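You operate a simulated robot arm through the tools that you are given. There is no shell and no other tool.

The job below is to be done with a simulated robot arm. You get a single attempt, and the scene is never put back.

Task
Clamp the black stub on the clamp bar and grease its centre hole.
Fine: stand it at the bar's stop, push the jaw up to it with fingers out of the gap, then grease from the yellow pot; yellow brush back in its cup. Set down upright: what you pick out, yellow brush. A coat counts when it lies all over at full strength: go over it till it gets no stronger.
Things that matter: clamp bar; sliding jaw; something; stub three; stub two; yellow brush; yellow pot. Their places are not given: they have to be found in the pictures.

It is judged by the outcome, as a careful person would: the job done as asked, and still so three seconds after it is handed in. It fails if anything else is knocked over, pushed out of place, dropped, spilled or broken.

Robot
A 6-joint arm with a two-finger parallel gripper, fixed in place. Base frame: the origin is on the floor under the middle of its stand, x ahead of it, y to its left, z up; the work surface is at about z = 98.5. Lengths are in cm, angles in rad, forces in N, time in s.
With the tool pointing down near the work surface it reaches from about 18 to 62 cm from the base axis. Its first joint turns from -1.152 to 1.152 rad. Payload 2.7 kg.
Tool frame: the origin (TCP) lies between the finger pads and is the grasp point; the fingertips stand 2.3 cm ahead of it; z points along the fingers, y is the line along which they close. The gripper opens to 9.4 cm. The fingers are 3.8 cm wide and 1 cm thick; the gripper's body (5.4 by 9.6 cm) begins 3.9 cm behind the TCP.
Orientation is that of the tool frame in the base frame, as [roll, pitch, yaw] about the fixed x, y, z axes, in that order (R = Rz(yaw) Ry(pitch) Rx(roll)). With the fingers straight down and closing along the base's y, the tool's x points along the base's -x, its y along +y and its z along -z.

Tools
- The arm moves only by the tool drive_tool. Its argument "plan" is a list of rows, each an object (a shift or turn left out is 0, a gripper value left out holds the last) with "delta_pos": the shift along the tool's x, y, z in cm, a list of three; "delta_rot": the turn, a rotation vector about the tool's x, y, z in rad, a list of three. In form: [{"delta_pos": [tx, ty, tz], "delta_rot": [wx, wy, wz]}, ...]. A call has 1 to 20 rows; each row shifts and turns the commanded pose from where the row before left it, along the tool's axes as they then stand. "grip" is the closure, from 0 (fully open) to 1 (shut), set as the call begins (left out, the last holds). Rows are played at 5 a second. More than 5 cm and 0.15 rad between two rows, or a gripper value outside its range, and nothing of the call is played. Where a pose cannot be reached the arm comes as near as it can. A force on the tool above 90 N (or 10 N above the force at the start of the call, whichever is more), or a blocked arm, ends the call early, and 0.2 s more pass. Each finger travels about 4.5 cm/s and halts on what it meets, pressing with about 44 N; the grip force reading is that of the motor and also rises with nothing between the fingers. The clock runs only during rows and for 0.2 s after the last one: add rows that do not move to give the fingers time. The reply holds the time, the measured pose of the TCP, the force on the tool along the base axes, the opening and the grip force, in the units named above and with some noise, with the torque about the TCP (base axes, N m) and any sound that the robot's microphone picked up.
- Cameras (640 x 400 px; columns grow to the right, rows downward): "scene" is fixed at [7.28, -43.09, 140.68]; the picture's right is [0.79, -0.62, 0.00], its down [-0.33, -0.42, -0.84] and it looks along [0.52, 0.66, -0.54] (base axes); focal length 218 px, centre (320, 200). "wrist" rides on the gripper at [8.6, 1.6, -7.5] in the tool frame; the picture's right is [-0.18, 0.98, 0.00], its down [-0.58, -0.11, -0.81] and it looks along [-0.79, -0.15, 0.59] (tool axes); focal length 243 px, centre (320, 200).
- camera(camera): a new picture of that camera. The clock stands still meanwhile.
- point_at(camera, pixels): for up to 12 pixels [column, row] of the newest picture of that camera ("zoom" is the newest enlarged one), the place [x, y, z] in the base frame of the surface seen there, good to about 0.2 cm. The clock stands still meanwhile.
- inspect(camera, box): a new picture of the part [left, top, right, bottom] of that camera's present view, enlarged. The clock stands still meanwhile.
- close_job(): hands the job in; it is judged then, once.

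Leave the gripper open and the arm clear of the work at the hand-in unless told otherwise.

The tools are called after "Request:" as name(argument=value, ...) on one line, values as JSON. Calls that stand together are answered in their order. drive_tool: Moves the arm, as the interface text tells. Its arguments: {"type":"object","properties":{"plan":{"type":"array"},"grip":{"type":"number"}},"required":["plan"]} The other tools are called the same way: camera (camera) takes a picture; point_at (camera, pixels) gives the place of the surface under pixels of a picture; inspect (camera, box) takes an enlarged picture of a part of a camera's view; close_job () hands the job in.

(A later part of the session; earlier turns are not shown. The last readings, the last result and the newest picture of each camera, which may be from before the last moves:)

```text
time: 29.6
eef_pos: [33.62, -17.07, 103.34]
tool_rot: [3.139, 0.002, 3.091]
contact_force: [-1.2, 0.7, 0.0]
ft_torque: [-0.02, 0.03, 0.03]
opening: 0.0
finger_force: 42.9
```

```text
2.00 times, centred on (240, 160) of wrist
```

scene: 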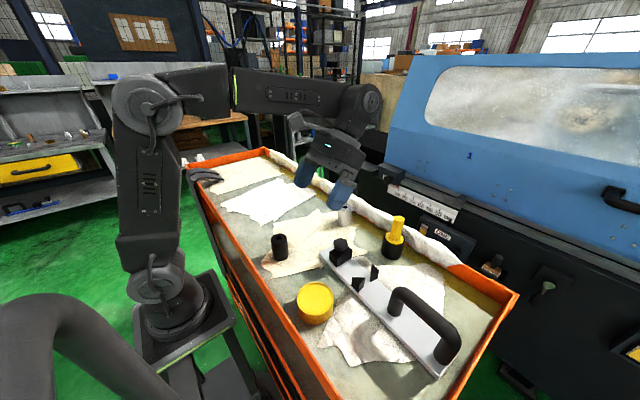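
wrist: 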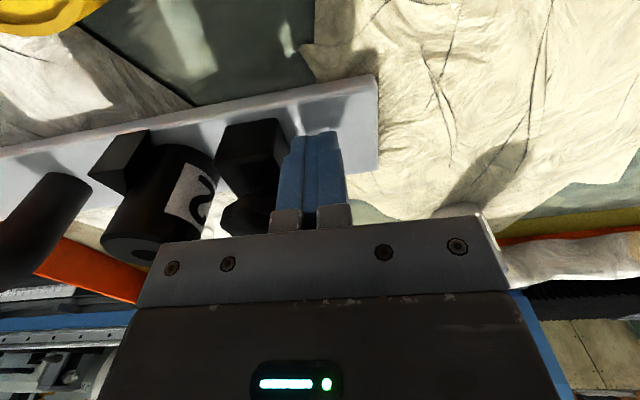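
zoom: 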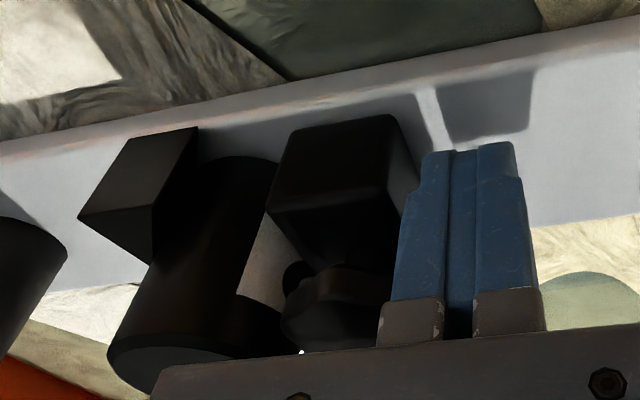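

The jaw is a couple of millimetres from the stub. I'll push in fine steps and watch the y force.

Request:
drive_tool(plan=[{"delta_pos": [0, -0.04, 0]}, {"delta_pos": [0, -0.04, 0]}, {"delta_pos": [0, -0.04, 0]}, {}], grip=1)

Request:
drive_tool(plan=[{"delta_pos": [0, -0.03, 0]}, {"delta_pos": [0, -0.03, 0]}, {}], grip=1)

Request:
inspect(camera="scene", box=[310, 225, 400, 305])

```text
time: 30.6
eef_pos: [33.65, -17.25, 103.31]
tool_rot: [3.139, 0.002, 3.093]
contact_force: [0.3, 2.3, 1.5]
ft_torque: [-0.04, -0.01, 0.02]
opening: 0.0
finger_force: 42.5
```

```text
time: 31.4
eef_pos: [33.5, -17.25, 103.26]
tool_rot: [3.14, 0.002, 3.092]
contact_force: [2.6, 4.4, -1.3]
ft_torque: [-0.08, 0.06, 0.07]
opening: 0.0
finger_force: 41.8
```

```text
5.00 times, centred on (355, 265) of scene
```

zoom: 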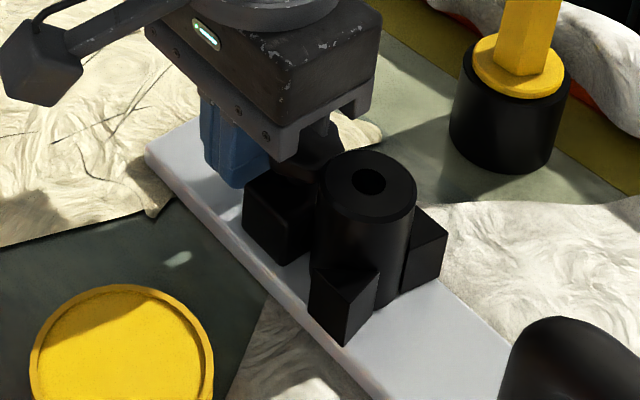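

The force rose to 4.4 N in y, so the jaw is meeting the stub. Two more tiny steps to make it snug.

Request:
drive_tool(plan=[{"delta_pos": [0, -0.03, 0]}, {"delta_pos": [0, -0.03, 0]}, {}], grip=1)

Request:
inspect(camera="scene", box=[310, 225, 400, 305])

Request:
inspect(camera="wrist", box=[80, 60, 400, 260])

```text
time: 32.2
eef_pos: [33.72, -17.33, 103.26]
tool_rot: [3.14, -0.001, 3.09]
contact_force: [-0.1, 5.7, 1.9]
ft_torque: [-0.11, -0.01, 0.03]
opening: 0.0
finger_force: 42.3
```

```text
5.00 times, centred on (355, 265) of scene
```

zoom: 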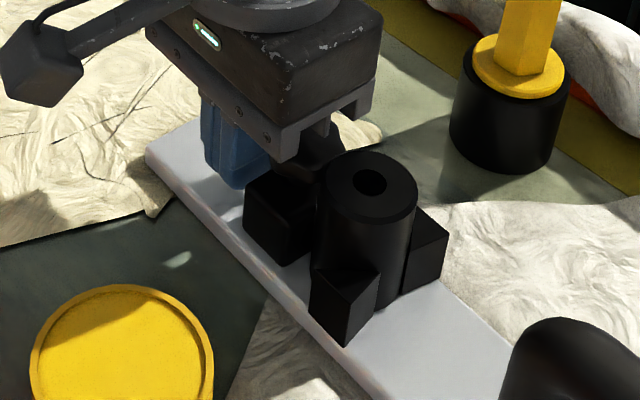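

```text
2.00 times, centred on (240, 160) of wrist
```

zoom: 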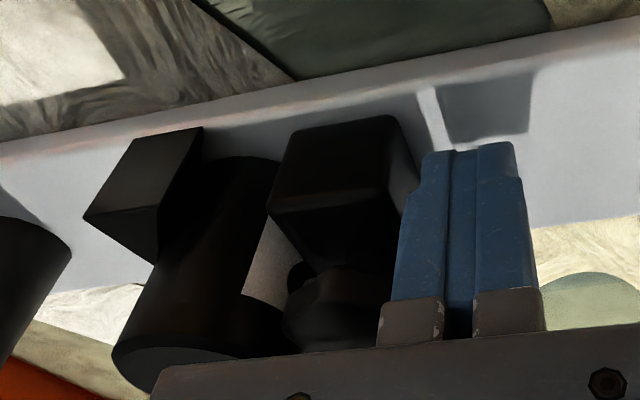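

The force is 5.7 N, and the hole and wedge shifted together by about 0.05 cm, so jaw, stub and stop are now pressed together. I'll stop pushing, back the fingers away from the jaw, raise the arm clear and look.

Request:
drive_tool(plan=[{"delta_pos": [0, 0.1, 0]}, {"delta_pos": [0, 0.4, 0]}, {"delta_pos": [0, 1, 0]}, {"delta_pos": [0, 1, 0]}, {"delta_pos": [0, 0, -2]}, {"delta_pos": [0, 0, -4]}, {"delta_pos": [0, 0, -4]}, {"delta_pos": [0, 3, -4]}, {}], grip=1)

Request:
inspect(camera="scene", box=[310, 225, 400, 305])

Request:
point_at(camera="zoom", pixels=[[368, 181], [358, 181], [380, 181], [368, 170], [368, 192], [320, 185], [415, 182], [362, 212], [372, 153], [350, 301], [347, 340], [445, 235]])

Request:
camera(camera="wrist")

```text
time: 34.2
eef_pos: [33.92, -11.88, 117.29]
tool_rot: [3.141, 0.001, 3.092]
contact_force: [-0.4, 0.2, -0.7]
ft_torque: [0.02, -0.01, 0.0]
opening: 0.0
finger_force: 42.5
```

```text
5.00 times, centred on (355, 265) of scene
```

zoom: 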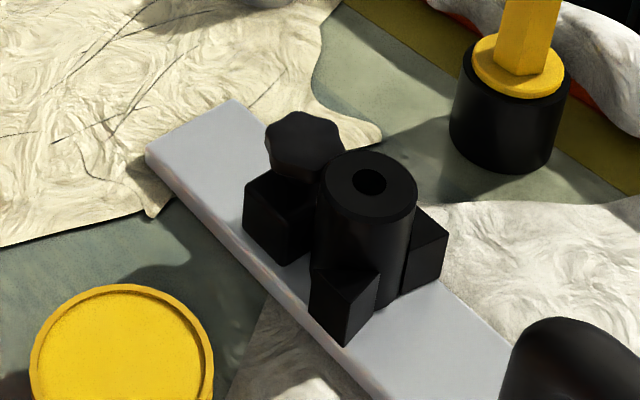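

```text
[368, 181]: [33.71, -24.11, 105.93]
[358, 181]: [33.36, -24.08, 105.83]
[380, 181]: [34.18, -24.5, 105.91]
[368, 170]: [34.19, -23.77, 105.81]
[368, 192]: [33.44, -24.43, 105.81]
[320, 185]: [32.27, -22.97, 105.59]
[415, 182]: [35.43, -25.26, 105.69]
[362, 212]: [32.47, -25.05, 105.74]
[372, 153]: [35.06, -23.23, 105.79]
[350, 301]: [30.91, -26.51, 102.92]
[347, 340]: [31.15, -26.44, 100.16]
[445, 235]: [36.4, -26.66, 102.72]
```

```text
taken
```

wrist: 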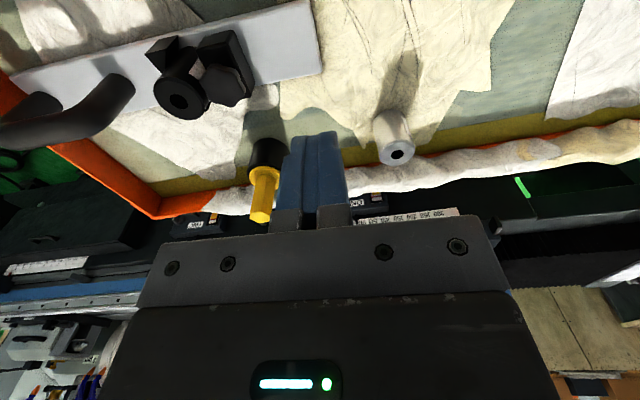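

The jaw is against the stub. I'll zoom the wrist view on the clamp to check that there's no gap.

Request:
inspect(camera="wrist", box=[140, 20, 260, 125])

Request:
inspect(camera="scene", box=[335, 240, 385, 290])

```text
3.81 times, centred on (200, 72) of wrist
```

zoom: 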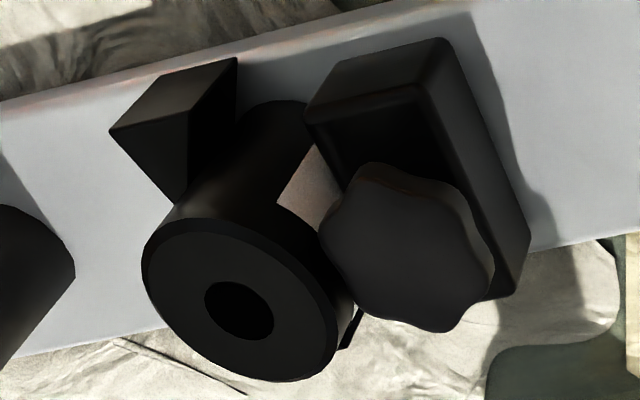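

```text
8.00 times, centred on (360, 265) of scene
```

zoom: 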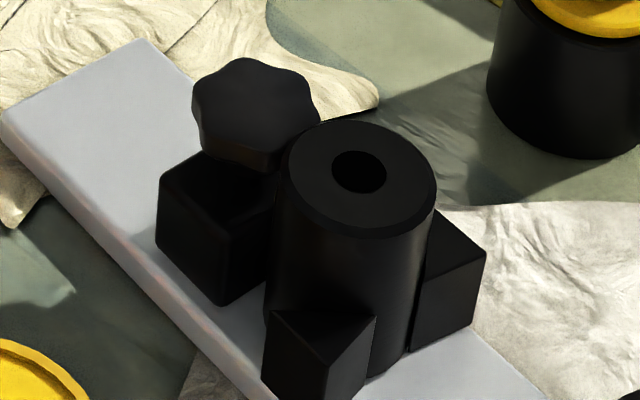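

Clamped: the jaw touches the stub and the stub sits in the V. Now the brush. I'll look closely at its hex handle to choose the grasp direction.

Request:
inspect(camera="scene", box=[375, 205, 415, 265])

Request:
point_at(camera="zoom", pixels=[[310, 45], [350, 40], [385, 55], [375, 78], [335, 82], [345, 60], [300, 180], [340, 200], [370, 180], [260, 200], [400, 225], [330, 245]])

Request:
inspect(camera="wrist", box=[220, 120, 320, 240])

```text
6.67 times, centred on (395, 235) of scene
```

zoom: 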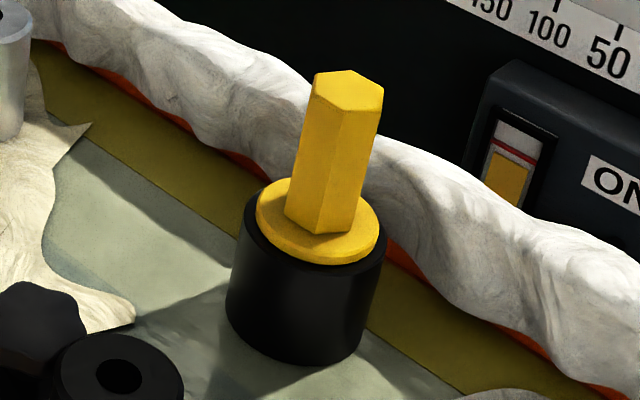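

```text
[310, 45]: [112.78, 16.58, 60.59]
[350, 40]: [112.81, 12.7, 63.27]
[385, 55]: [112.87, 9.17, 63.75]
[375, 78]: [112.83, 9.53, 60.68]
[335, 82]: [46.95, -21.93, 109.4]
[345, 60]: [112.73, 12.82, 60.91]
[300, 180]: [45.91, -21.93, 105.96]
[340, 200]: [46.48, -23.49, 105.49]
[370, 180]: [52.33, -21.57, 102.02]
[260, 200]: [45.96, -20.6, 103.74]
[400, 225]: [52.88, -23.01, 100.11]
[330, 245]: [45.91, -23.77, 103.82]
```

```text
3.33 times, centred on (270, 180) of wrist
```

zoom: 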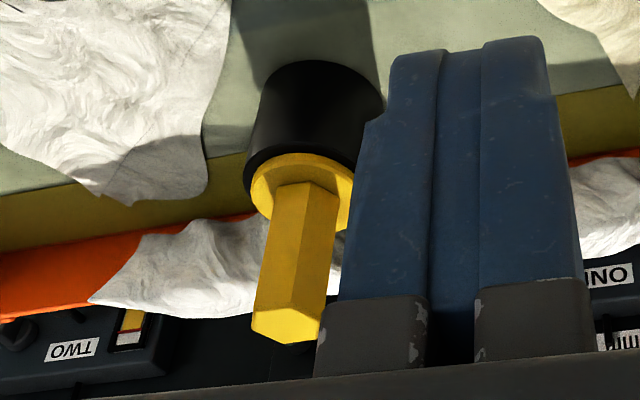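

I'll measure the handle's top hexagon and flange with pixels on the object itself.

Request:
inspect(camera="scene", box=[375, 205, 415, 265])

Request:
point_at(camera="zoom", pixels=[[320, 78], [352, 74], [379, 86], [375, 104], [345, 108], [317, 94], [348, 90], [288, 210], [322, 228], [355, 222], [262, 225], [376, 240]])

Request:
point_at(camera="zoom", pixels=[[320, 258], [330, 120], [360, 120], [300, 190], [345, 200], [235, 260], [375, 275], [300, 280], [300, 355], [245, 210], [384, 250], [270, 185]])

```text
6.67 times, centred on (395, 235) of scene
```

zoom: 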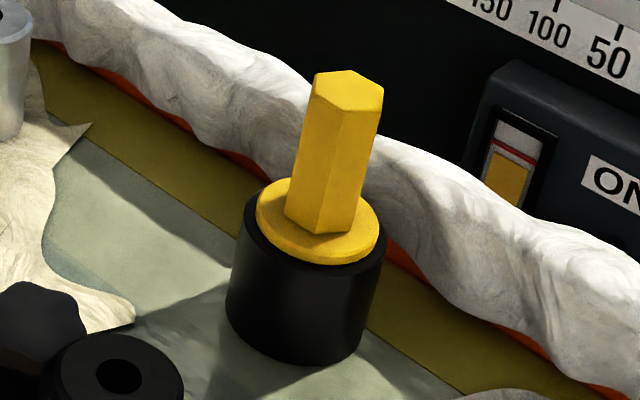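

```text
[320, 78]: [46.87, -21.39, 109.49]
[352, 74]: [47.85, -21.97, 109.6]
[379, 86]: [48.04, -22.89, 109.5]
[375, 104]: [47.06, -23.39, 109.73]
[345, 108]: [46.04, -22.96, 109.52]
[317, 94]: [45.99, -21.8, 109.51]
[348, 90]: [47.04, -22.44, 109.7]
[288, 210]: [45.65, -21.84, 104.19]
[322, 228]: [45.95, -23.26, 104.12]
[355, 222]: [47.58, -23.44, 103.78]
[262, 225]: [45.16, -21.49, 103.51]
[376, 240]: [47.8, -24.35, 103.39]
```

```text
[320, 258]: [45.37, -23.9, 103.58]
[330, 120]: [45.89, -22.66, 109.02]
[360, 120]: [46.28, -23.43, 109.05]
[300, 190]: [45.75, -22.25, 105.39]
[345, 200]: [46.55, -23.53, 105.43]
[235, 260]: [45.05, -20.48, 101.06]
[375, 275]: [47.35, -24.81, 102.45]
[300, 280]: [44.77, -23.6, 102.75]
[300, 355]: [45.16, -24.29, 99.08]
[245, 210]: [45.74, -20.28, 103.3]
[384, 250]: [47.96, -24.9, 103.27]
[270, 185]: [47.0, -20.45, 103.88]
```

The hex has corners toward ±y and flats facing about 62° and 2°, with its centre at (46.97, -22.4) and its top at 109.6. I'll turn the tool by 0.44 rad so the fingers close across flats, open to about 4.7 cm, and move above the brush at z≈117.

Request:
drive_tool(plan=[{"delta_rot": [0, 0, 0.147]}, {"delta_rot": [0, 0, 0.147]}, {"delta_rot": [0, 0, 0.147]}, {"delta_pos": [-4.115, -0.79, 0]}, {"delta_pos": [-4.115, -0.79, 0]}, {"delta_pos": [-4.115, -0.79, 0]}, {"delta_pos": [-4.115, -0.79, 0]}, {}, {}], grip=0.5)

Request:
camera(camera="wrist")

Request:
inspect(camera="scene", box=[330, 130, 460, 270])

```text
time: 36.2
eef_pos: [46.88, -22.42, 117.32]
tool_rot: [3.14, 0.0, 2.651]
contact_force: [-0.7, 0.4, -0.2]
ft_torque: [0.01, -0.06, 0.03]
opening: 4.68
finger_force: 0.0
```

```text
taken
```

wrist: 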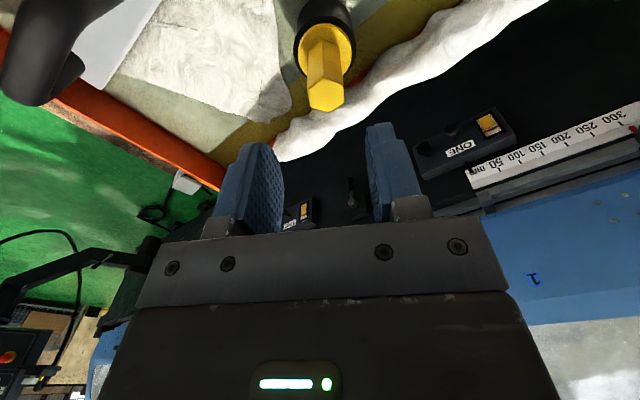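

```text
2.86 times, centred on (395, 200) of scene
```

zoom: 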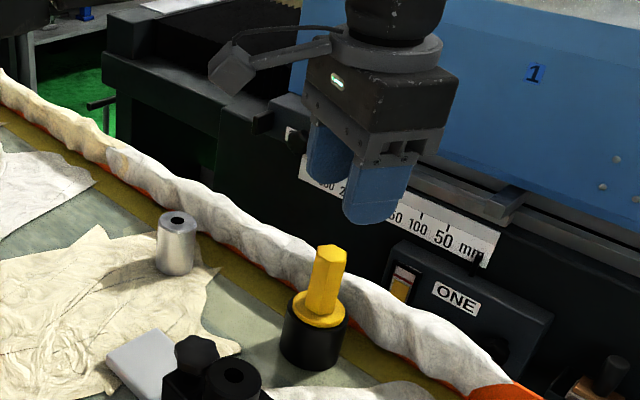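

The gripper is above the brush. I'll check the handle's top position in the wrist view, with the top hex at (326,95).

Request:
point_at(camera="wrist", pixels=[[326, 95], [310, 92], [342, 92], [326, 107], [325, 84], [325, 60], [305, 45], [350, 45], [325, 32], [400, 90], [300, 130]])

```text
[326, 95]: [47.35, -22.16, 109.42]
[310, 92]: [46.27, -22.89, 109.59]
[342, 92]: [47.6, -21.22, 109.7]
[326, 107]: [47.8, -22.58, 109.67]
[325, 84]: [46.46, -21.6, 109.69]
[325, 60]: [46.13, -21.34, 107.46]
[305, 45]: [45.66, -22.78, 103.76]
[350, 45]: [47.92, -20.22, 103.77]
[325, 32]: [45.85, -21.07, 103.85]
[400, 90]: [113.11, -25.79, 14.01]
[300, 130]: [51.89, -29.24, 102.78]
```

The handle's centre averages (47.0, -22.25). I'll shift 0.1 cm along the closing direction and descend 10.2 cm, so the fingertips sit just above the flange top (≈103.9).

Request:
drive_tool(plan=[{"delta_pos": [0, 0.1, 3]}, {"delta_pos": [0, 0, 3]}, {"delta_pos": [0, 0, 2.5]}, {"delta_pos": [0, 0, 1.2]}, {"delta_pos": [0, 0, 0.5]}, {}, {}], grip=0.5)

Request:
inspect(camera="scene", box=[350, 170, 440, 270])

Request:
camera(camera="wrist")

```text
time: 37.8
eef_pos: [46.96, -22.32, 107.11]
tool_rot: [3.139, -0.001, 2.651]
contact_force: [0.5, -0.2, 0.1]
ft_torque: [0.02, -0.04, 0.01]
opening: 4.71
finger_force: 0.0
```

```text
4.00 times, centred on (395, 220) of scene
```

zoom: 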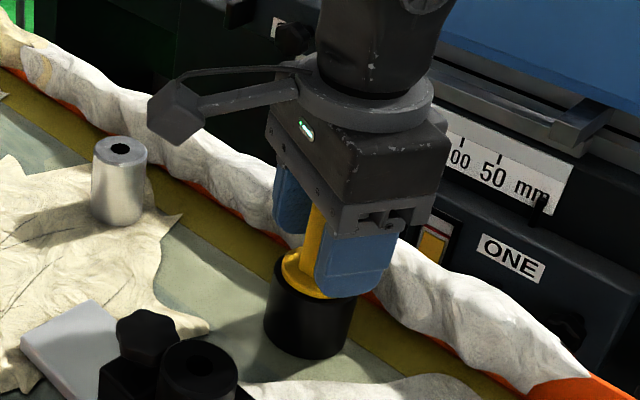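

```text
taken
```

wrist: 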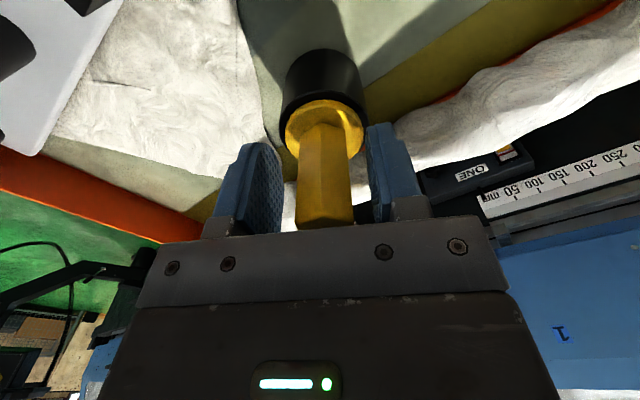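

The handle is centred between the pads with an edge facing the camera, so flats face the fingers. I'll close the gripper.

Request:
drive_tool(plan=[{}, {}, {}, {}, {}], grip=1)

Request:
camera(camera="wrist")

```text
time: 39.0
eef_pos: [46.92, -22.34, 107.17]
tool_rot: [3.137, 0.001, 2.651]
contact_force: [-0.5, -0.7, 0.0]
ft_torque: [-0.02, -0.01, 0.0]
opening: 2.36
finger_force: 44.0
```

```text
taken
```

wrist: 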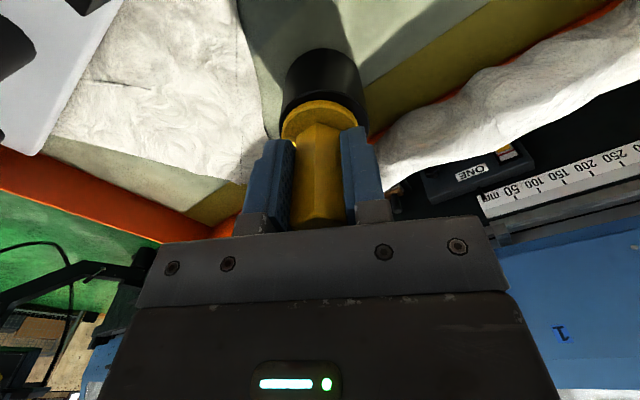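

The opening is 2.36 cm across the flats, with a firm grip. I'll lift straight up slowly by 9 cm.

Request:
drive_tool(plan=[{"delta_pos": [0, 0, -0.3]}, {"delta_pos": [0, 0, -0.7]}, {"delta_pos": [0, 0, -1]}, {"delta_pos": [0, 0, -2]}, {"delta_pos": [0, 0, -2]}, {"delta_pos": [0, 0, -3]}, {}, {}], grip=1)

Request:
inspect(camera="scene", box=[340, 150, 450, 270])

Request:
camera(camera="wrist")

```text
time: 40.8
eef_pos: [46.84, -22.3, 116.26]
tool_rot: [3.138, 0.0, 2.651]
contact_force: [0.0, -0.4, -1.3]
ft_torque: [0.01, -0.01, -0.02]
opening: 2.31
finger_force: 43.9
```

```text
3.33 times, centred on (395, 210) of scene
```

zoom: 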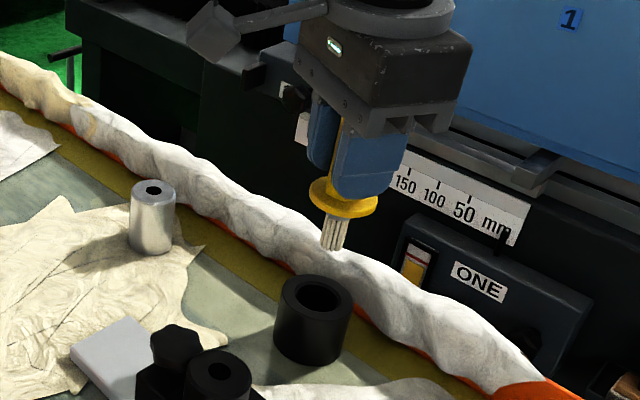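

```text
taken
```

wrist: 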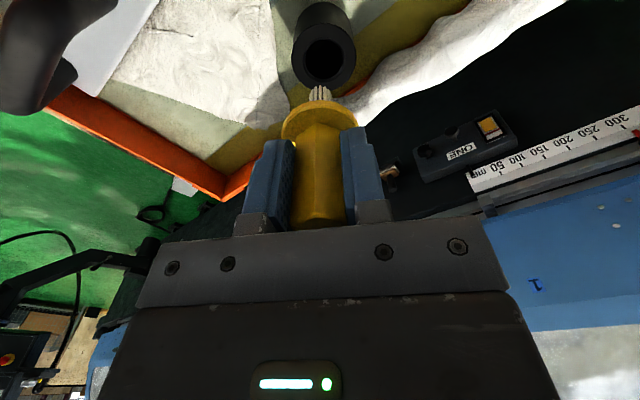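

The brush is out, with pale bristles below the flange. I'll measure the bristle tip (333,247), the flange's rim, and the cup's hole at (316,297).

Request:
point_at(camera="zoom", pixels=[[331, 246], [325, 244], [342, 246], [333, 222], [328, 235], [344, 230], [312, 195], [340, 214], [376, 205], [286, 297], [348, 297], [316, 283]])

Request:
inspect(camera="scene", box=[375, 190, 415, 230])

```text
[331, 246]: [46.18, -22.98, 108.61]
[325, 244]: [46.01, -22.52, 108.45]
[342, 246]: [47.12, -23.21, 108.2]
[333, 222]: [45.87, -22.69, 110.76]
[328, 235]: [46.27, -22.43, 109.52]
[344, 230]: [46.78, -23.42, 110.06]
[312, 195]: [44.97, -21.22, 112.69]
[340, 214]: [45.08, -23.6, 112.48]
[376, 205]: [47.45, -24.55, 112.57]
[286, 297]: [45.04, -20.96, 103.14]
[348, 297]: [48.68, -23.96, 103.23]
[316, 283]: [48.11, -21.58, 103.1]
```

```text
10.00 times, centred on (395, 210) of scene
```

zoom: 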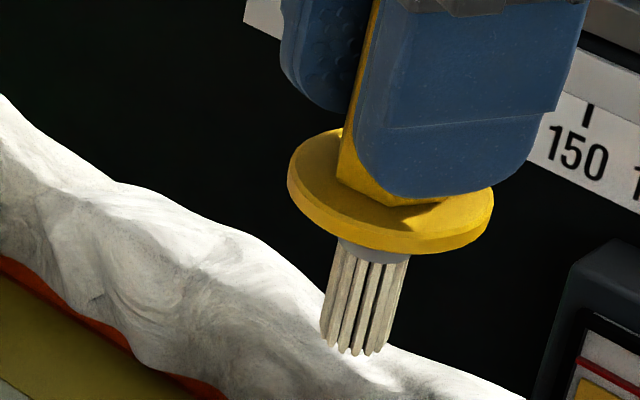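

The bristle tip is at z≈108.3 with the TCP at 116.2, so the tip is 7.9 cm below the TCP, and the bundle is about 1.5 cm wide. The cup's centre is about (46.9, -22.4). I'll rise 2 cm and carry the brush over to above the pot centre (22.7, -22.1).

Request:
drive_tool(plan=[{"delta_pos": [0, 0, -2]}, {"delta_pos": [3.58, -1.87, 0]}, {"delta_pos": [3.58, -1.87, 0]}, {"delta_pos": [3.58, -1.87, 0]}, {"delta_pos": [3.58, -1.87, 0]}, {"delta_pos": [3.58, -1.87, 0]}, {"delta_pos": [3.58, -1.87, 0]}, {}, {}], grip=1)

Request:
inspect(camera="scene", box=[250, 190, 390, 340])

Request:
camera(camera="wrist")

```text
time: 42.8
eef_pos: [22.52, -22.14, 118.09]
tool_rot: [3.138, -0.002, 2.65]
contact_force: [-0.4, -0.5, -0.9]
ft_torque: [0.01, 0.0, 0.01]
opening: 2.35
finger_force: 43.5
```

```text
2.67 times, centred on (320, 265) of scene
```

zoom: 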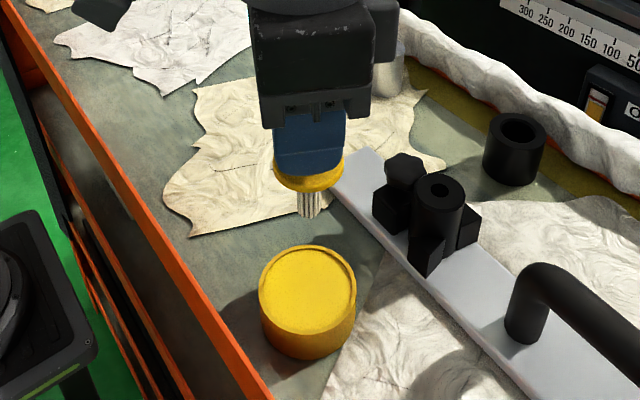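

```text
taken
```

wrist: 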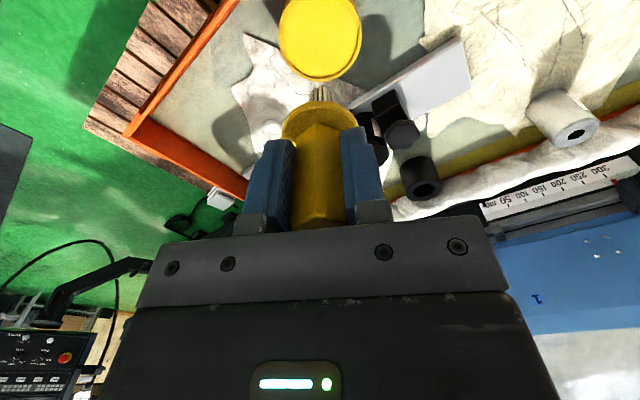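

The brush is above the pot. I'll check the tip position and the pot's rim height before dipping.

Request:
point_at(camera="zoom", pixels=[[307, 214], [300, 212], [315, 212], [308, 200], [308, 290], [262, 285], [353, 290], [308, 250], [305, 328], [308, 252], [270, 260], [347, 265]])

```text
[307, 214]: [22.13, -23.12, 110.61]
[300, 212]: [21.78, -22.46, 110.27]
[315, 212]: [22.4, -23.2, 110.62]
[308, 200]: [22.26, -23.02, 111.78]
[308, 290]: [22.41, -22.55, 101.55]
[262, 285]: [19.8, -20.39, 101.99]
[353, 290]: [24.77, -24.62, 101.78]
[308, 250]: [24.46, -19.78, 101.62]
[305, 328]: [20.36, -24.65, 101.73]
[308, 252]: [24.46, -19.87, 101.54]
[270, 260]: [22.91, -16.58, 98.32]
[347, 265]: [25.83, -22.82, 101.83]
```

The tip is at z≈110.3 and over the grease, whose surface is 101.6. I'll descend 8.6 cm to touch the surface, then go a little deeper while watching the force.

Request:
drive_tool(plan=[{"delta_pos": [0, 0, 3]}, {"delta_pos": [0, 0, 3]}, {"delta_pos": [0, 0, 1.8]}, {"delta_pos": [0, 0, 0.8]}, {}, {}], grip=1)

Request:
drive_tool(plan=[{"delta_pos": [0, 0, 0.2]}, {"delta_pos": [0, 0, 0.2]}, {}, {}], grip=1)

Request:
inspect(camera="scene", box=[270, 240, 370, 340])

```text
time: 44.2
eef_pos: [22.95, -22.12, 109.53]
tool_rot: [3.137, 0.001, 2.652]
contact_force: [0.7, -0.3, 0.4]
ft_torque: [-0.04, 0.01, 0.0]
opening: 2.32
finger_force: 43.9
```

```text
time: 45.2
eef_pos: [22.83, -22.17, 109.32]
tool_rot: [3.14, 0.007, 2.65]
contact_force: [1.2, 1.7, 34.3]
ft_torque: [0.17, -0.17, -0.01]
opening: 2.32
finger_force: 43.9
```

```text
4.00 times, centred on (320, 290) of scene
```

zoom: 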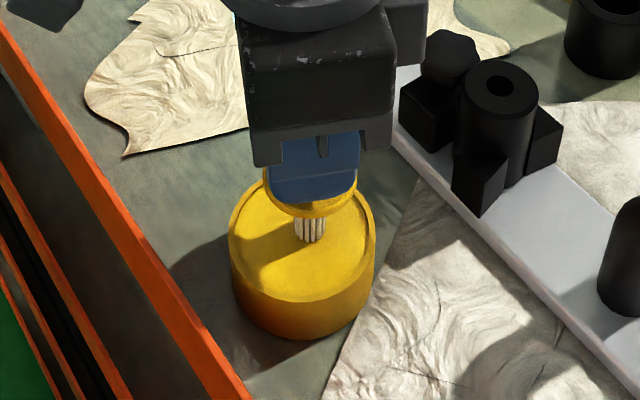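

The grease surface is firm: 34 N at TCP z≈109.3. I'll ease up to a light touch, hold, then lift and see whether the bristles carry grease.

Request:
drive_tool(plan=[{"delta_pos": [0, 0, -0.2]}, {}, {}], grip=1)

Request:
drive_tool(plan=[{"delta_pos": [0, 0, -0.5]}, {"delta_pos": [0, 0, -2]}, {"delta_pos": [0, 0, -3]}, {"delta_pos": [0, 0, -3]}, {}], grip=1)

Request:
inspect(camera="scene", box=[280, 230, 360, 330])

Request:
camera(camera="wrist")

```text
time: 46.0
eef_pos: [22.77, -22.17, 109.3]
tool_rot: [3.138, 0.003, 2.651]
contact_force: [3.6, -1.9, 12.2]
ft_torque: [-0.25, -0.32, 0.03]
opening: 2.31
finger_force: 44.2
```

```text
time: 47.2
eef_pos: [22.79, -22.01, 117.83]
tool_rot: [3.139, 0.001, 2.651]
contact_force: [-0.3, 0.8, -0.7]
ft_torque: [-0.02, -0.01, 0.01]
opening: 2.36
finger_force: 43.8
```

```text
4.00 times, centred on (320, 280) of scene
```

zoom: 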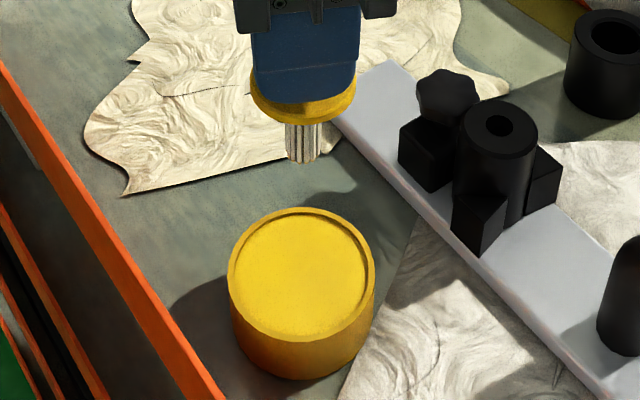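

```text
taken
```

wrist: 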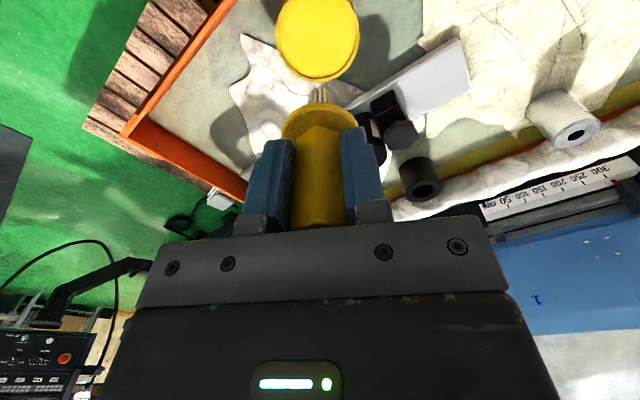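

I'll zoom tightly on the bristle tip in both views to see if it picked up grease.

Request:
inspect(camera="scene", box=[300, 250, 330, 275])

Request:
inspect(camera="wrist", box=[290, 70, 350, 110])

```text
16.00 times, centred on (315, 262) of scene
```

zoom: 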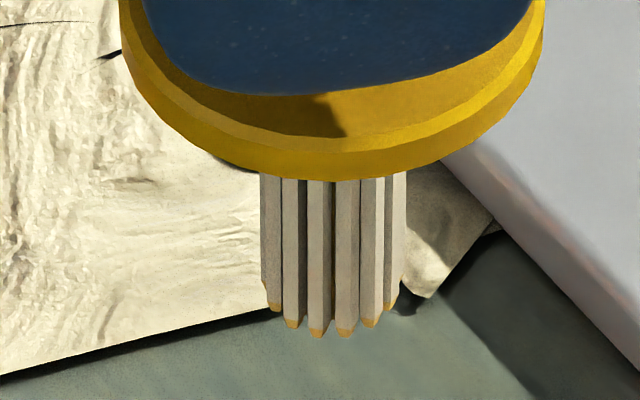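

```text
10.00 times, centred on (320, 90) of wrist
```

zoom: 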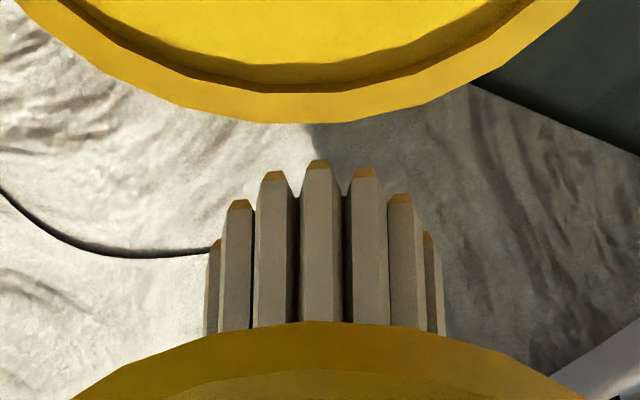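

The bristle tips are now yellow, so the brush is loaded. The hole is at about (33.78, -24.14, 105.85). I'll carry the brush above it with the tip about 1.6 cm over the top and check alignment.

Request:
drive_tool(plan=[{"delta_pos": [-3.51, 1.138, 0]}, {"delta_pos": [-3.51, 1.138, 0]}, {"delta_pos": [-3.51, 1.138, 0]}, {"delta_pos": [0, 0, 2.5]}, {}, {}], grip=1)

Request:
inspect(camera="scene", box=[335, 220, 395, 290])

Request:
inspect(camera="wrist", box=[270, 40, 370, 120])

```text
time: 48.6
eef_pos: [33.46, -24.06, 115.22]
tool_rot: [3.138, -0.002, 2.651]
contact_force: [-0.9, -0.1, -0.1]
ft_torque: [-0.01, -0.03, 0.0]
opening: 2.33
finger_force: 44.9
```

```text
5.71 times, centred on (365, 255) of scene
```

zoom: 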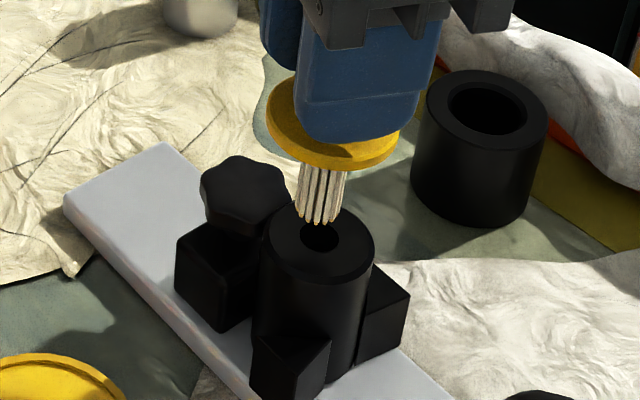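

```text
5.00 times, centred on (320, 80) of wrist
```

zoom: 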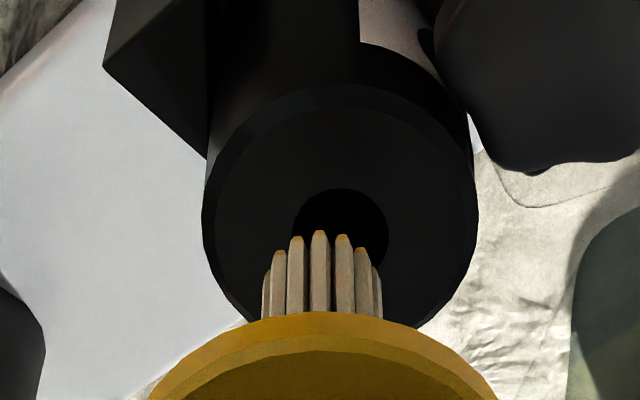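

In the wrist zoom the hole centre is at about (340,237) and the bundle is at about column 322, so the brush needs a small shift. I'll measure with points on the hole and bristles in this wrist zoom.

Request:
point_at(camera="zoom", pixels=[[340, 200], [340, 215], [310, 215], [380, 240], [320, 236], [298, 240], [344, 238], [268, 275], [376, 275], [340, 110], [215, 230], [468, 230]])

Request:
inspect(camera="scene", box=[335, 220, 395, 290])

Request:
point_at(camera="zoom", pixels=[[319, 222], [308, 219], [332, 220], [300, 215], [340, 210], [320, 240], [305, 238], [335, 238], [320, 250], [266, 240], [374, 235], [320, 278]])

```text
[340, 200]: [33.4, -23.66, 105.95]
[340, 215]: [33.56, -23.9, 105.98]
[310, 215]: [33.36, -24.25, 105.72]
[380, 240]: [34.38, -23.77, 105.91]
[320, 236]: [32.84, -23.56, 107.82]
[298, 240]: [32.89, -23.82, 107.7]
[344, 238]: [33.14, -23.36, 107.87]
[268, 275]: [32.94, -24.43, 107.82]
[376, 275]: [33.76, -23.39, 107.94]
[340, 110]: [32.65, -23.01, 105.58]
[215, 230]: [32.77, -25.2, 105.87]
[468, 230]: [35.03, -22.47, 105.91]
```

```text
5.71 times, centred on (365, 255) of scene
```

zoom: 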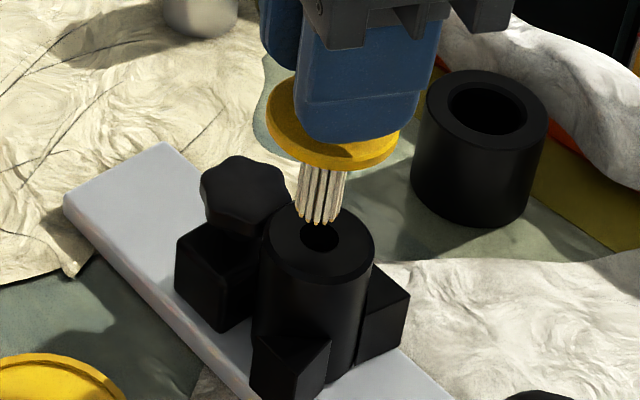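

```text
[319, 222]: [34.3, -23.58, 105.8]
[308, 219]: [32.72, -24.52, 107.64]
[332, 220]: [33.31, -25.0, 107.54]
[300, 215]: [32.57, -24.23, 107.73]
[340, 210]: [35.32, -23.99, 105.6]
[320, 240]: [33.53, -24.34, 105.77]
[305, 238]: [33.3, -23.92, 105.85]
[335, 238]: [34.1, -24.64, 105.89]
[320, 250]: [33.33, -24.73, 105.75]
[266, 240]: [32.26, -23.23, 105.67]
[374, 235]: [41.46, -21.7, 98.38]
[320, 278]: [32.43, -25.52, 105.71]
```

Relative to the hole, the brush bundle is off by about (0.4, 0.0), so I'll shift it +0.4 in x. Then I'll lower to just above the top and look again.

Request:
drive_tool(plan=[{"delta_pos": [-0.34, 0.215, 0]}, {"delta_pos": [0, 0, 0.7]}, {"delta_pos": [0, 0, 0.4]}, {}, {}], grip=1)

Request:
inspect(camera="scene", box=[345, 235, 385, 275])

Request:
inspect(camera="wrist", box=[270, 40, 370, 120])

```text
time: 49.8
eef_pos: [33.98, -24.18, 114.24]
tool_rot: [3.139, 0.001, 2.652]
contact_force: [-0.7, -0.5, -0.1]
ft_torque: [0.02, 0.03, 0.02]
opening: 2.35
finger_force: 43.7
```

```text
10.00 times, centred on (365, 255) of scene
```

zoom: 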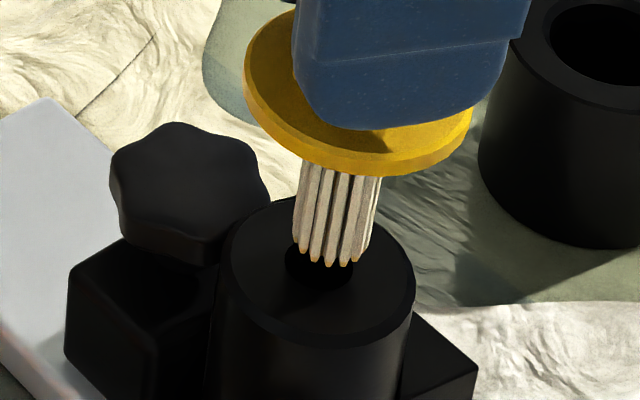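

```text
5.00 times, centred on (320, 80) of wrist
```

zoom: 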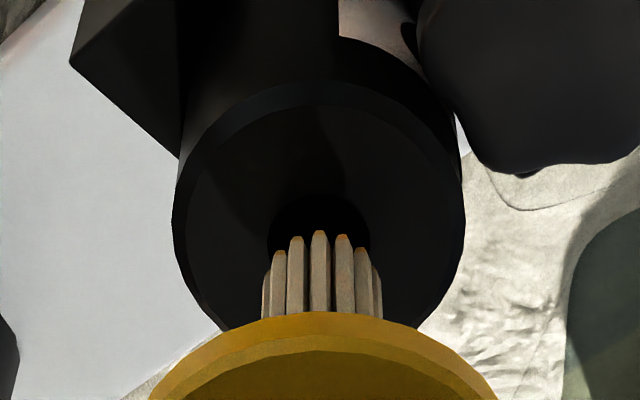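

In the wrist view the bundle and hole now line up in column. I'll check the scene view at higher zoom before contact.

Request:
inspect(camera="scene", box=[353, 243, 378, 268])

Request:
point_at(camera="zoom", pixels=[[245, 200], [285, 215], [320, 225], [360, 225], [400, 205], [240, 235], [400, 240], [320, 255], [240, 255], [375, 255], [200, 240], [460, 260]])

```text
16.00 times, centred on (366, 256) of scene
```

zoom: 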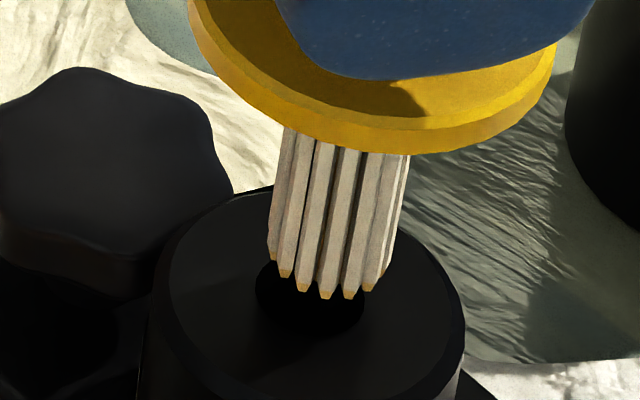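

```text
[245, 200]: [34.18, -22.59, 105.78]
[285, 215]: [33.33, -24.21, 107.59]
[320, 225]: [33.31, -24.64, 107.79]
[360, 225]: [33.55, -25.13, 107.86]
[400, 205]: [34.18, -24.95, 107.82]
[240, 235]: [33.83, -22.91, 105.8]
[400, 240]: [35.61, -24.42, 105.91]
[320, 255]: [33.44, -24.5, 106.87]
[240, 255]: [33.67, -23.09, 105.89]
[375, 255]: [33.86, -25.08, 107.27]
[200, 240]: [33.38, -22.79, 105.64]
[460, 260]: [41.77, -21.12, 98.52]
```

The two views bracket the hole's centre, so I'll shift back by a small compromise (-0.12, -0.05). Then I'll lower in fine steps until light contact.

Request:
drive_tool(plan=[{"delta_pos": [0.08, -0.1, 0]}, {"delta_pos": [0, 0, 0.3]}, {}, {}], grip=1)

Request:
drive_tool(plan=[{"delta_pos": [0, 0, 0.1]}, {}, {}], grip=1)

Request:
inspect(camera="scene", box=[353, 243, 378, 268])

Request:
inspect(camera="wrist", box=[270, 40, 370, 120])

```text
time: 50.8
eef_pos: [33.92, -24.19, 113.87]
tool_rot: [3.137, 0.0, 2.651]
contact_force: [0.5, 0.1, -0.4]
ft_torque: [-0.02, -0.01, 0.01]
opening: 2.33
finger_force: 44.0
```

```text
time: 51.6
eef_pos: [33.93, -24.16, 113.93]
tool_rot: [3.139, 0.001, 2.65]
contact_force: [-0.3, 1.0, -0.6]
ft_torque: [-0.01, -0.03, 0.0]
opening: 2.34
finger_force: 44.4
```

```text
16.00 times, centred on (366, 256) of scene
```

zoom: 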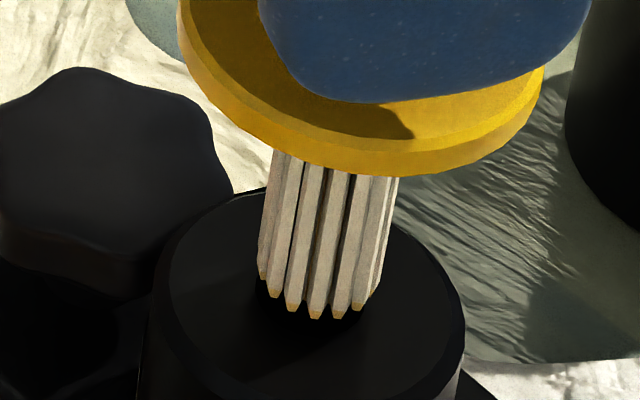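

```text
5.00 times, centred on (320, 80) of wrist
```

zoom: 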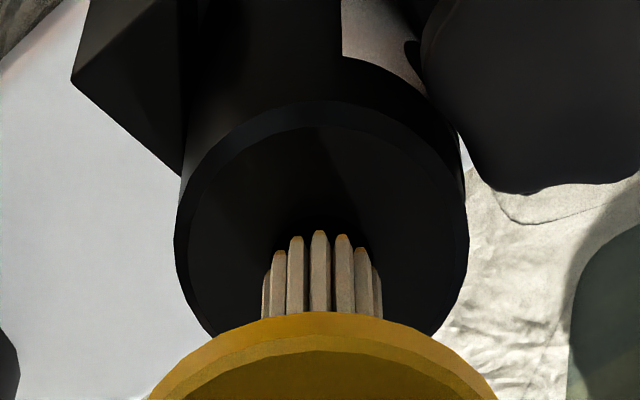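

There's no contact yet. I'll go on down in 0.1 cm steps.

Request:
drive_tool(plan=[{"delta_pos": [0, 0, 0.1]}, {}], grip=1)

Request:
drive_tool(plan=[{"delta_pos": [0, 0, 0.08]}, {}, {}], grip=1)

Request:
inspect(camera="scene", box=[353, 243, 378, 268])

```text
time: 52.2
eef_pos: [34.02, -24.13, 113.7]
tool_rot: [3.138, 0.0, 2.652]
contact_force: [-0.9, -0.5, -1.0]
ft_torque: [0.0, 0.02, 0.01]
opening: 2.32
finger_force: 44.0
```

```text
time: 53.0
eef_pos: [33.93, -24.14, 113.57]
tool_rot: [3.138, 0.002, 2.651]
contact_force: [-0.9, -0.2, -0.5]
ft_torque: [0.0, -0.01, -0.03]
opening: 2.33
finger_force: 43.7
```

```text
16.00 times, centred on (366, 256) of scene
```

zoom: 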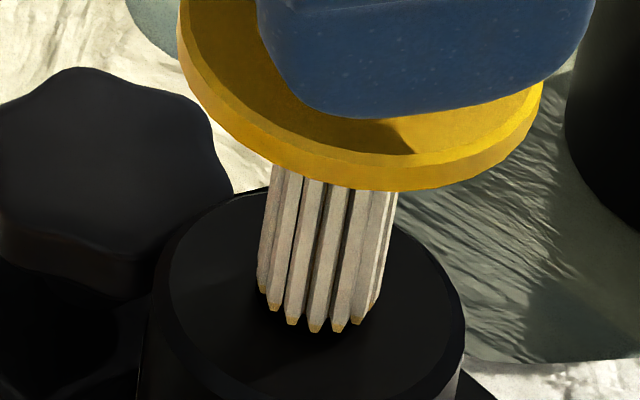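

Nearly there: the bundle's front tips at row 332 match the hole's near edge at 338. Another small step down.

Request:
drive_tool(plan=[{"delta_pos": [0, 0, 0.08]}, {}, {}], grip=1)

Request:
drive_tool(plan=[{"delta_pos": [0, 0, 0.06]}, {}, {}], grip=1)

```text
time: 53.8
eef_pos: [33.89, -24.18, 113.48]
tool_rot: [3.139, 0.0, 2.651]
contact_force: [-0.1, 0.4, -0.5]
ft_torque: [-0.01, 0.03, -0.01]
opening: 2.33
finger_force: 43.8
```

```text
time: 54.6
eef_pos: [33.85, -24.2, 113.46]
tool_rot: [3.14, 0.001, 2.652]
contact_force: [-3.0, 0.0, 5.4]
ft_torque: [-0.02, 0.06, 0.01]
opening: 2.32
finger_force: 43.8
```

Light contact at 5.4 N. I'll make a small circling stroke of about 0.12 cm radius within the hole, then lift and look at the coat.

Request:
drive_tool(plan=[{"delta_pos": [0.12, 0, 0]}, {"delta_pos": [-0.06, 0.1, 0]}, {"delta_pos": [-0.12, 0, 0]}, {"delta_pos": [-0.06, -0.1, 0]}, {"delta_pos": [0.06, -0.1, 0]}, {"delta_pos": [0.12, 0, 0]}, {"delta_pos": [0.06, 0.1, 0]}, {"delta_pos": [-0.12, 0, 0]}, {}], grip=1)

Request:
drive_tool(plan=[{"delta_pos": [0, 0, -0.5]}, {"delta_pos": [0, 0, -2.5]}, {"delta_pos": [0, 0, -3]}, {}], grip=1)

Request:
inspect(camera="scene", box=[345, 240, 385, 280])

Request:
inspect(camera="wrist", box=[270, 20, 370, 100])

```text
time: 56.6
eef_pos: [33.82, -24.23, 113.54]
tool_rot: [3.138, -0.002, 2.65]
contact_force: [-1.3, 0.5, 6.0]
ft_torque: [-0.01, 0.13, 0.03]
opening: 2.3
finger_force: 43.9
```

```text
time: 57.6
eef_pos: [33.96, -24.41, 119.56]
tool_rot: [3.138, 0.0, 2.654]
contact_force: [-0.1, 0.2, -0.6]
ft_torque: [0.0, 0.01, -0.01]
opening: 2.32
finger_force: 44.2
```

```text
10.00 times, centred on (365, 260) of scene
```

zoom: 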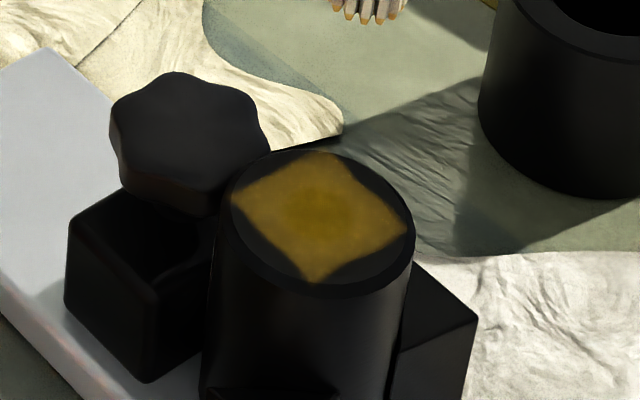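

```text
5.00 times, centred on (320, 60) of wrist
```

zoom: 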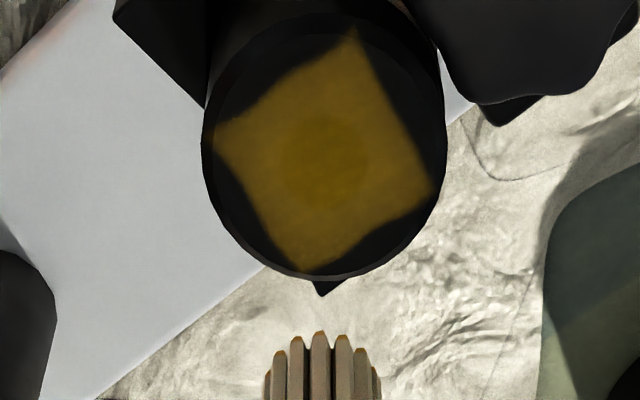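

A coat shows over the hole as a semi-transparent brownish-yellow patch centred on it. It isn't at full strength yet. I'll go back down the same way and go over it again.

Request:
drive_tool(plan=[{"delta_pos": [0, 0, 3]}, {"delta_pos": [0, 0, 2.4]}, {"delta_pos": [0, 0, 0.5]}, {}, {"delta_pos": [0, 0, 0.1]}, {}], grip=1)

Request:
drive_tool(plan=[{"delta_pos": [0.15, 0, 0]}, {"delta_pos": [-0.07, 0.13, 0]}, {"delta_pos": [-0.16, 0, 0]}, {"delta_pos": [-0.07, -0.13, 0]}, {"delta_pos": [0.07, -0.13, 0]}, {"delta_pos": [0.16, 0, 0]}, {"delta_pos": [0.07, 0.13, 0]}, {"delta_pos": [-0.07, 0.13, 0]}, {"delta_pos": [-0.16, 0, 0]}, {"delta_pos": [-0.07, -0.13, 0]}, {"delta_pos": [0.07, -0.13, 0]}, {"delta_pos": [0.16, 0, 0]}, {"delta_pos": [0.07, 0.13, 0]}, {"delta_pos": [-0.15, 0, 0]}, {}], grip=1)

Request:
drive_tool(plan=[{"delta_pos": [0, 0, -0.5]}, {"delta_pos": [0, 0, -2.5]}, {"delta_pos": [0, 0, -3]}, {}], grip=1)

Request:
inspect(camera="scene", box=[345, 240, 385, 280])

Request:
inspect(camera="wrist", box=[270, 20, 370, 100])

```text
time: 59.0
eef_pos: [34.0, -24.12, 113.55]
tool_rot: [3.138, 0.0, 2.651]
contact_force: [1.0, -0.7, -0.3]
ft_torque: [-0.02, 0.04, -0.01]
opening: 2.33
finger_force: 43.9
```

```text
time: 62.2
eef_pos: [33.86, -23.98, 113.5]
tool_rot: [3.14, -0.002, 2.652]
contact_force: [-0.9, 0.8, 6.6]
ft_torque: [0.0, 0.15, -0.02]
opening: 2.32
finger_force: 43.8
```

```text
time: 63.2
eef_pos: [33.97, -24.12, 119.45]
tool_rot: [3.138, 0.0, 2.652]
contact_force: [-0.3, -0.3, -0.9]
ft_torque: [-0.02, 0.0, 0.0]
opening: 2.34
finger_force: 43.9
```

```text
10.00 times, centred on (365, 260) of scene
```

zoom: 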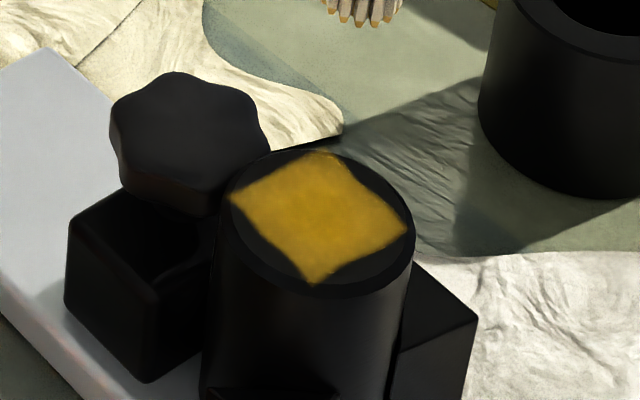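

```text
5.00 times, centred on (320, 60) of wrist
```

zoom: 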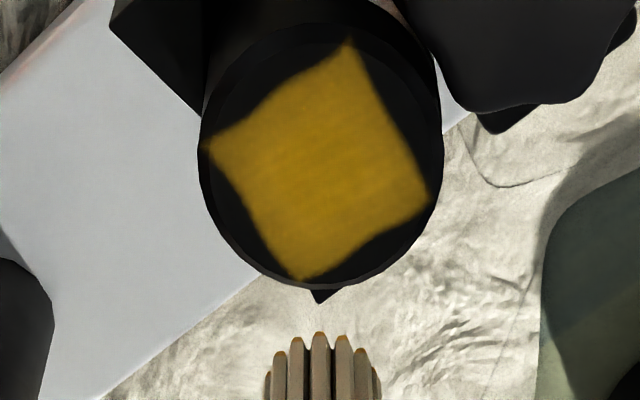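

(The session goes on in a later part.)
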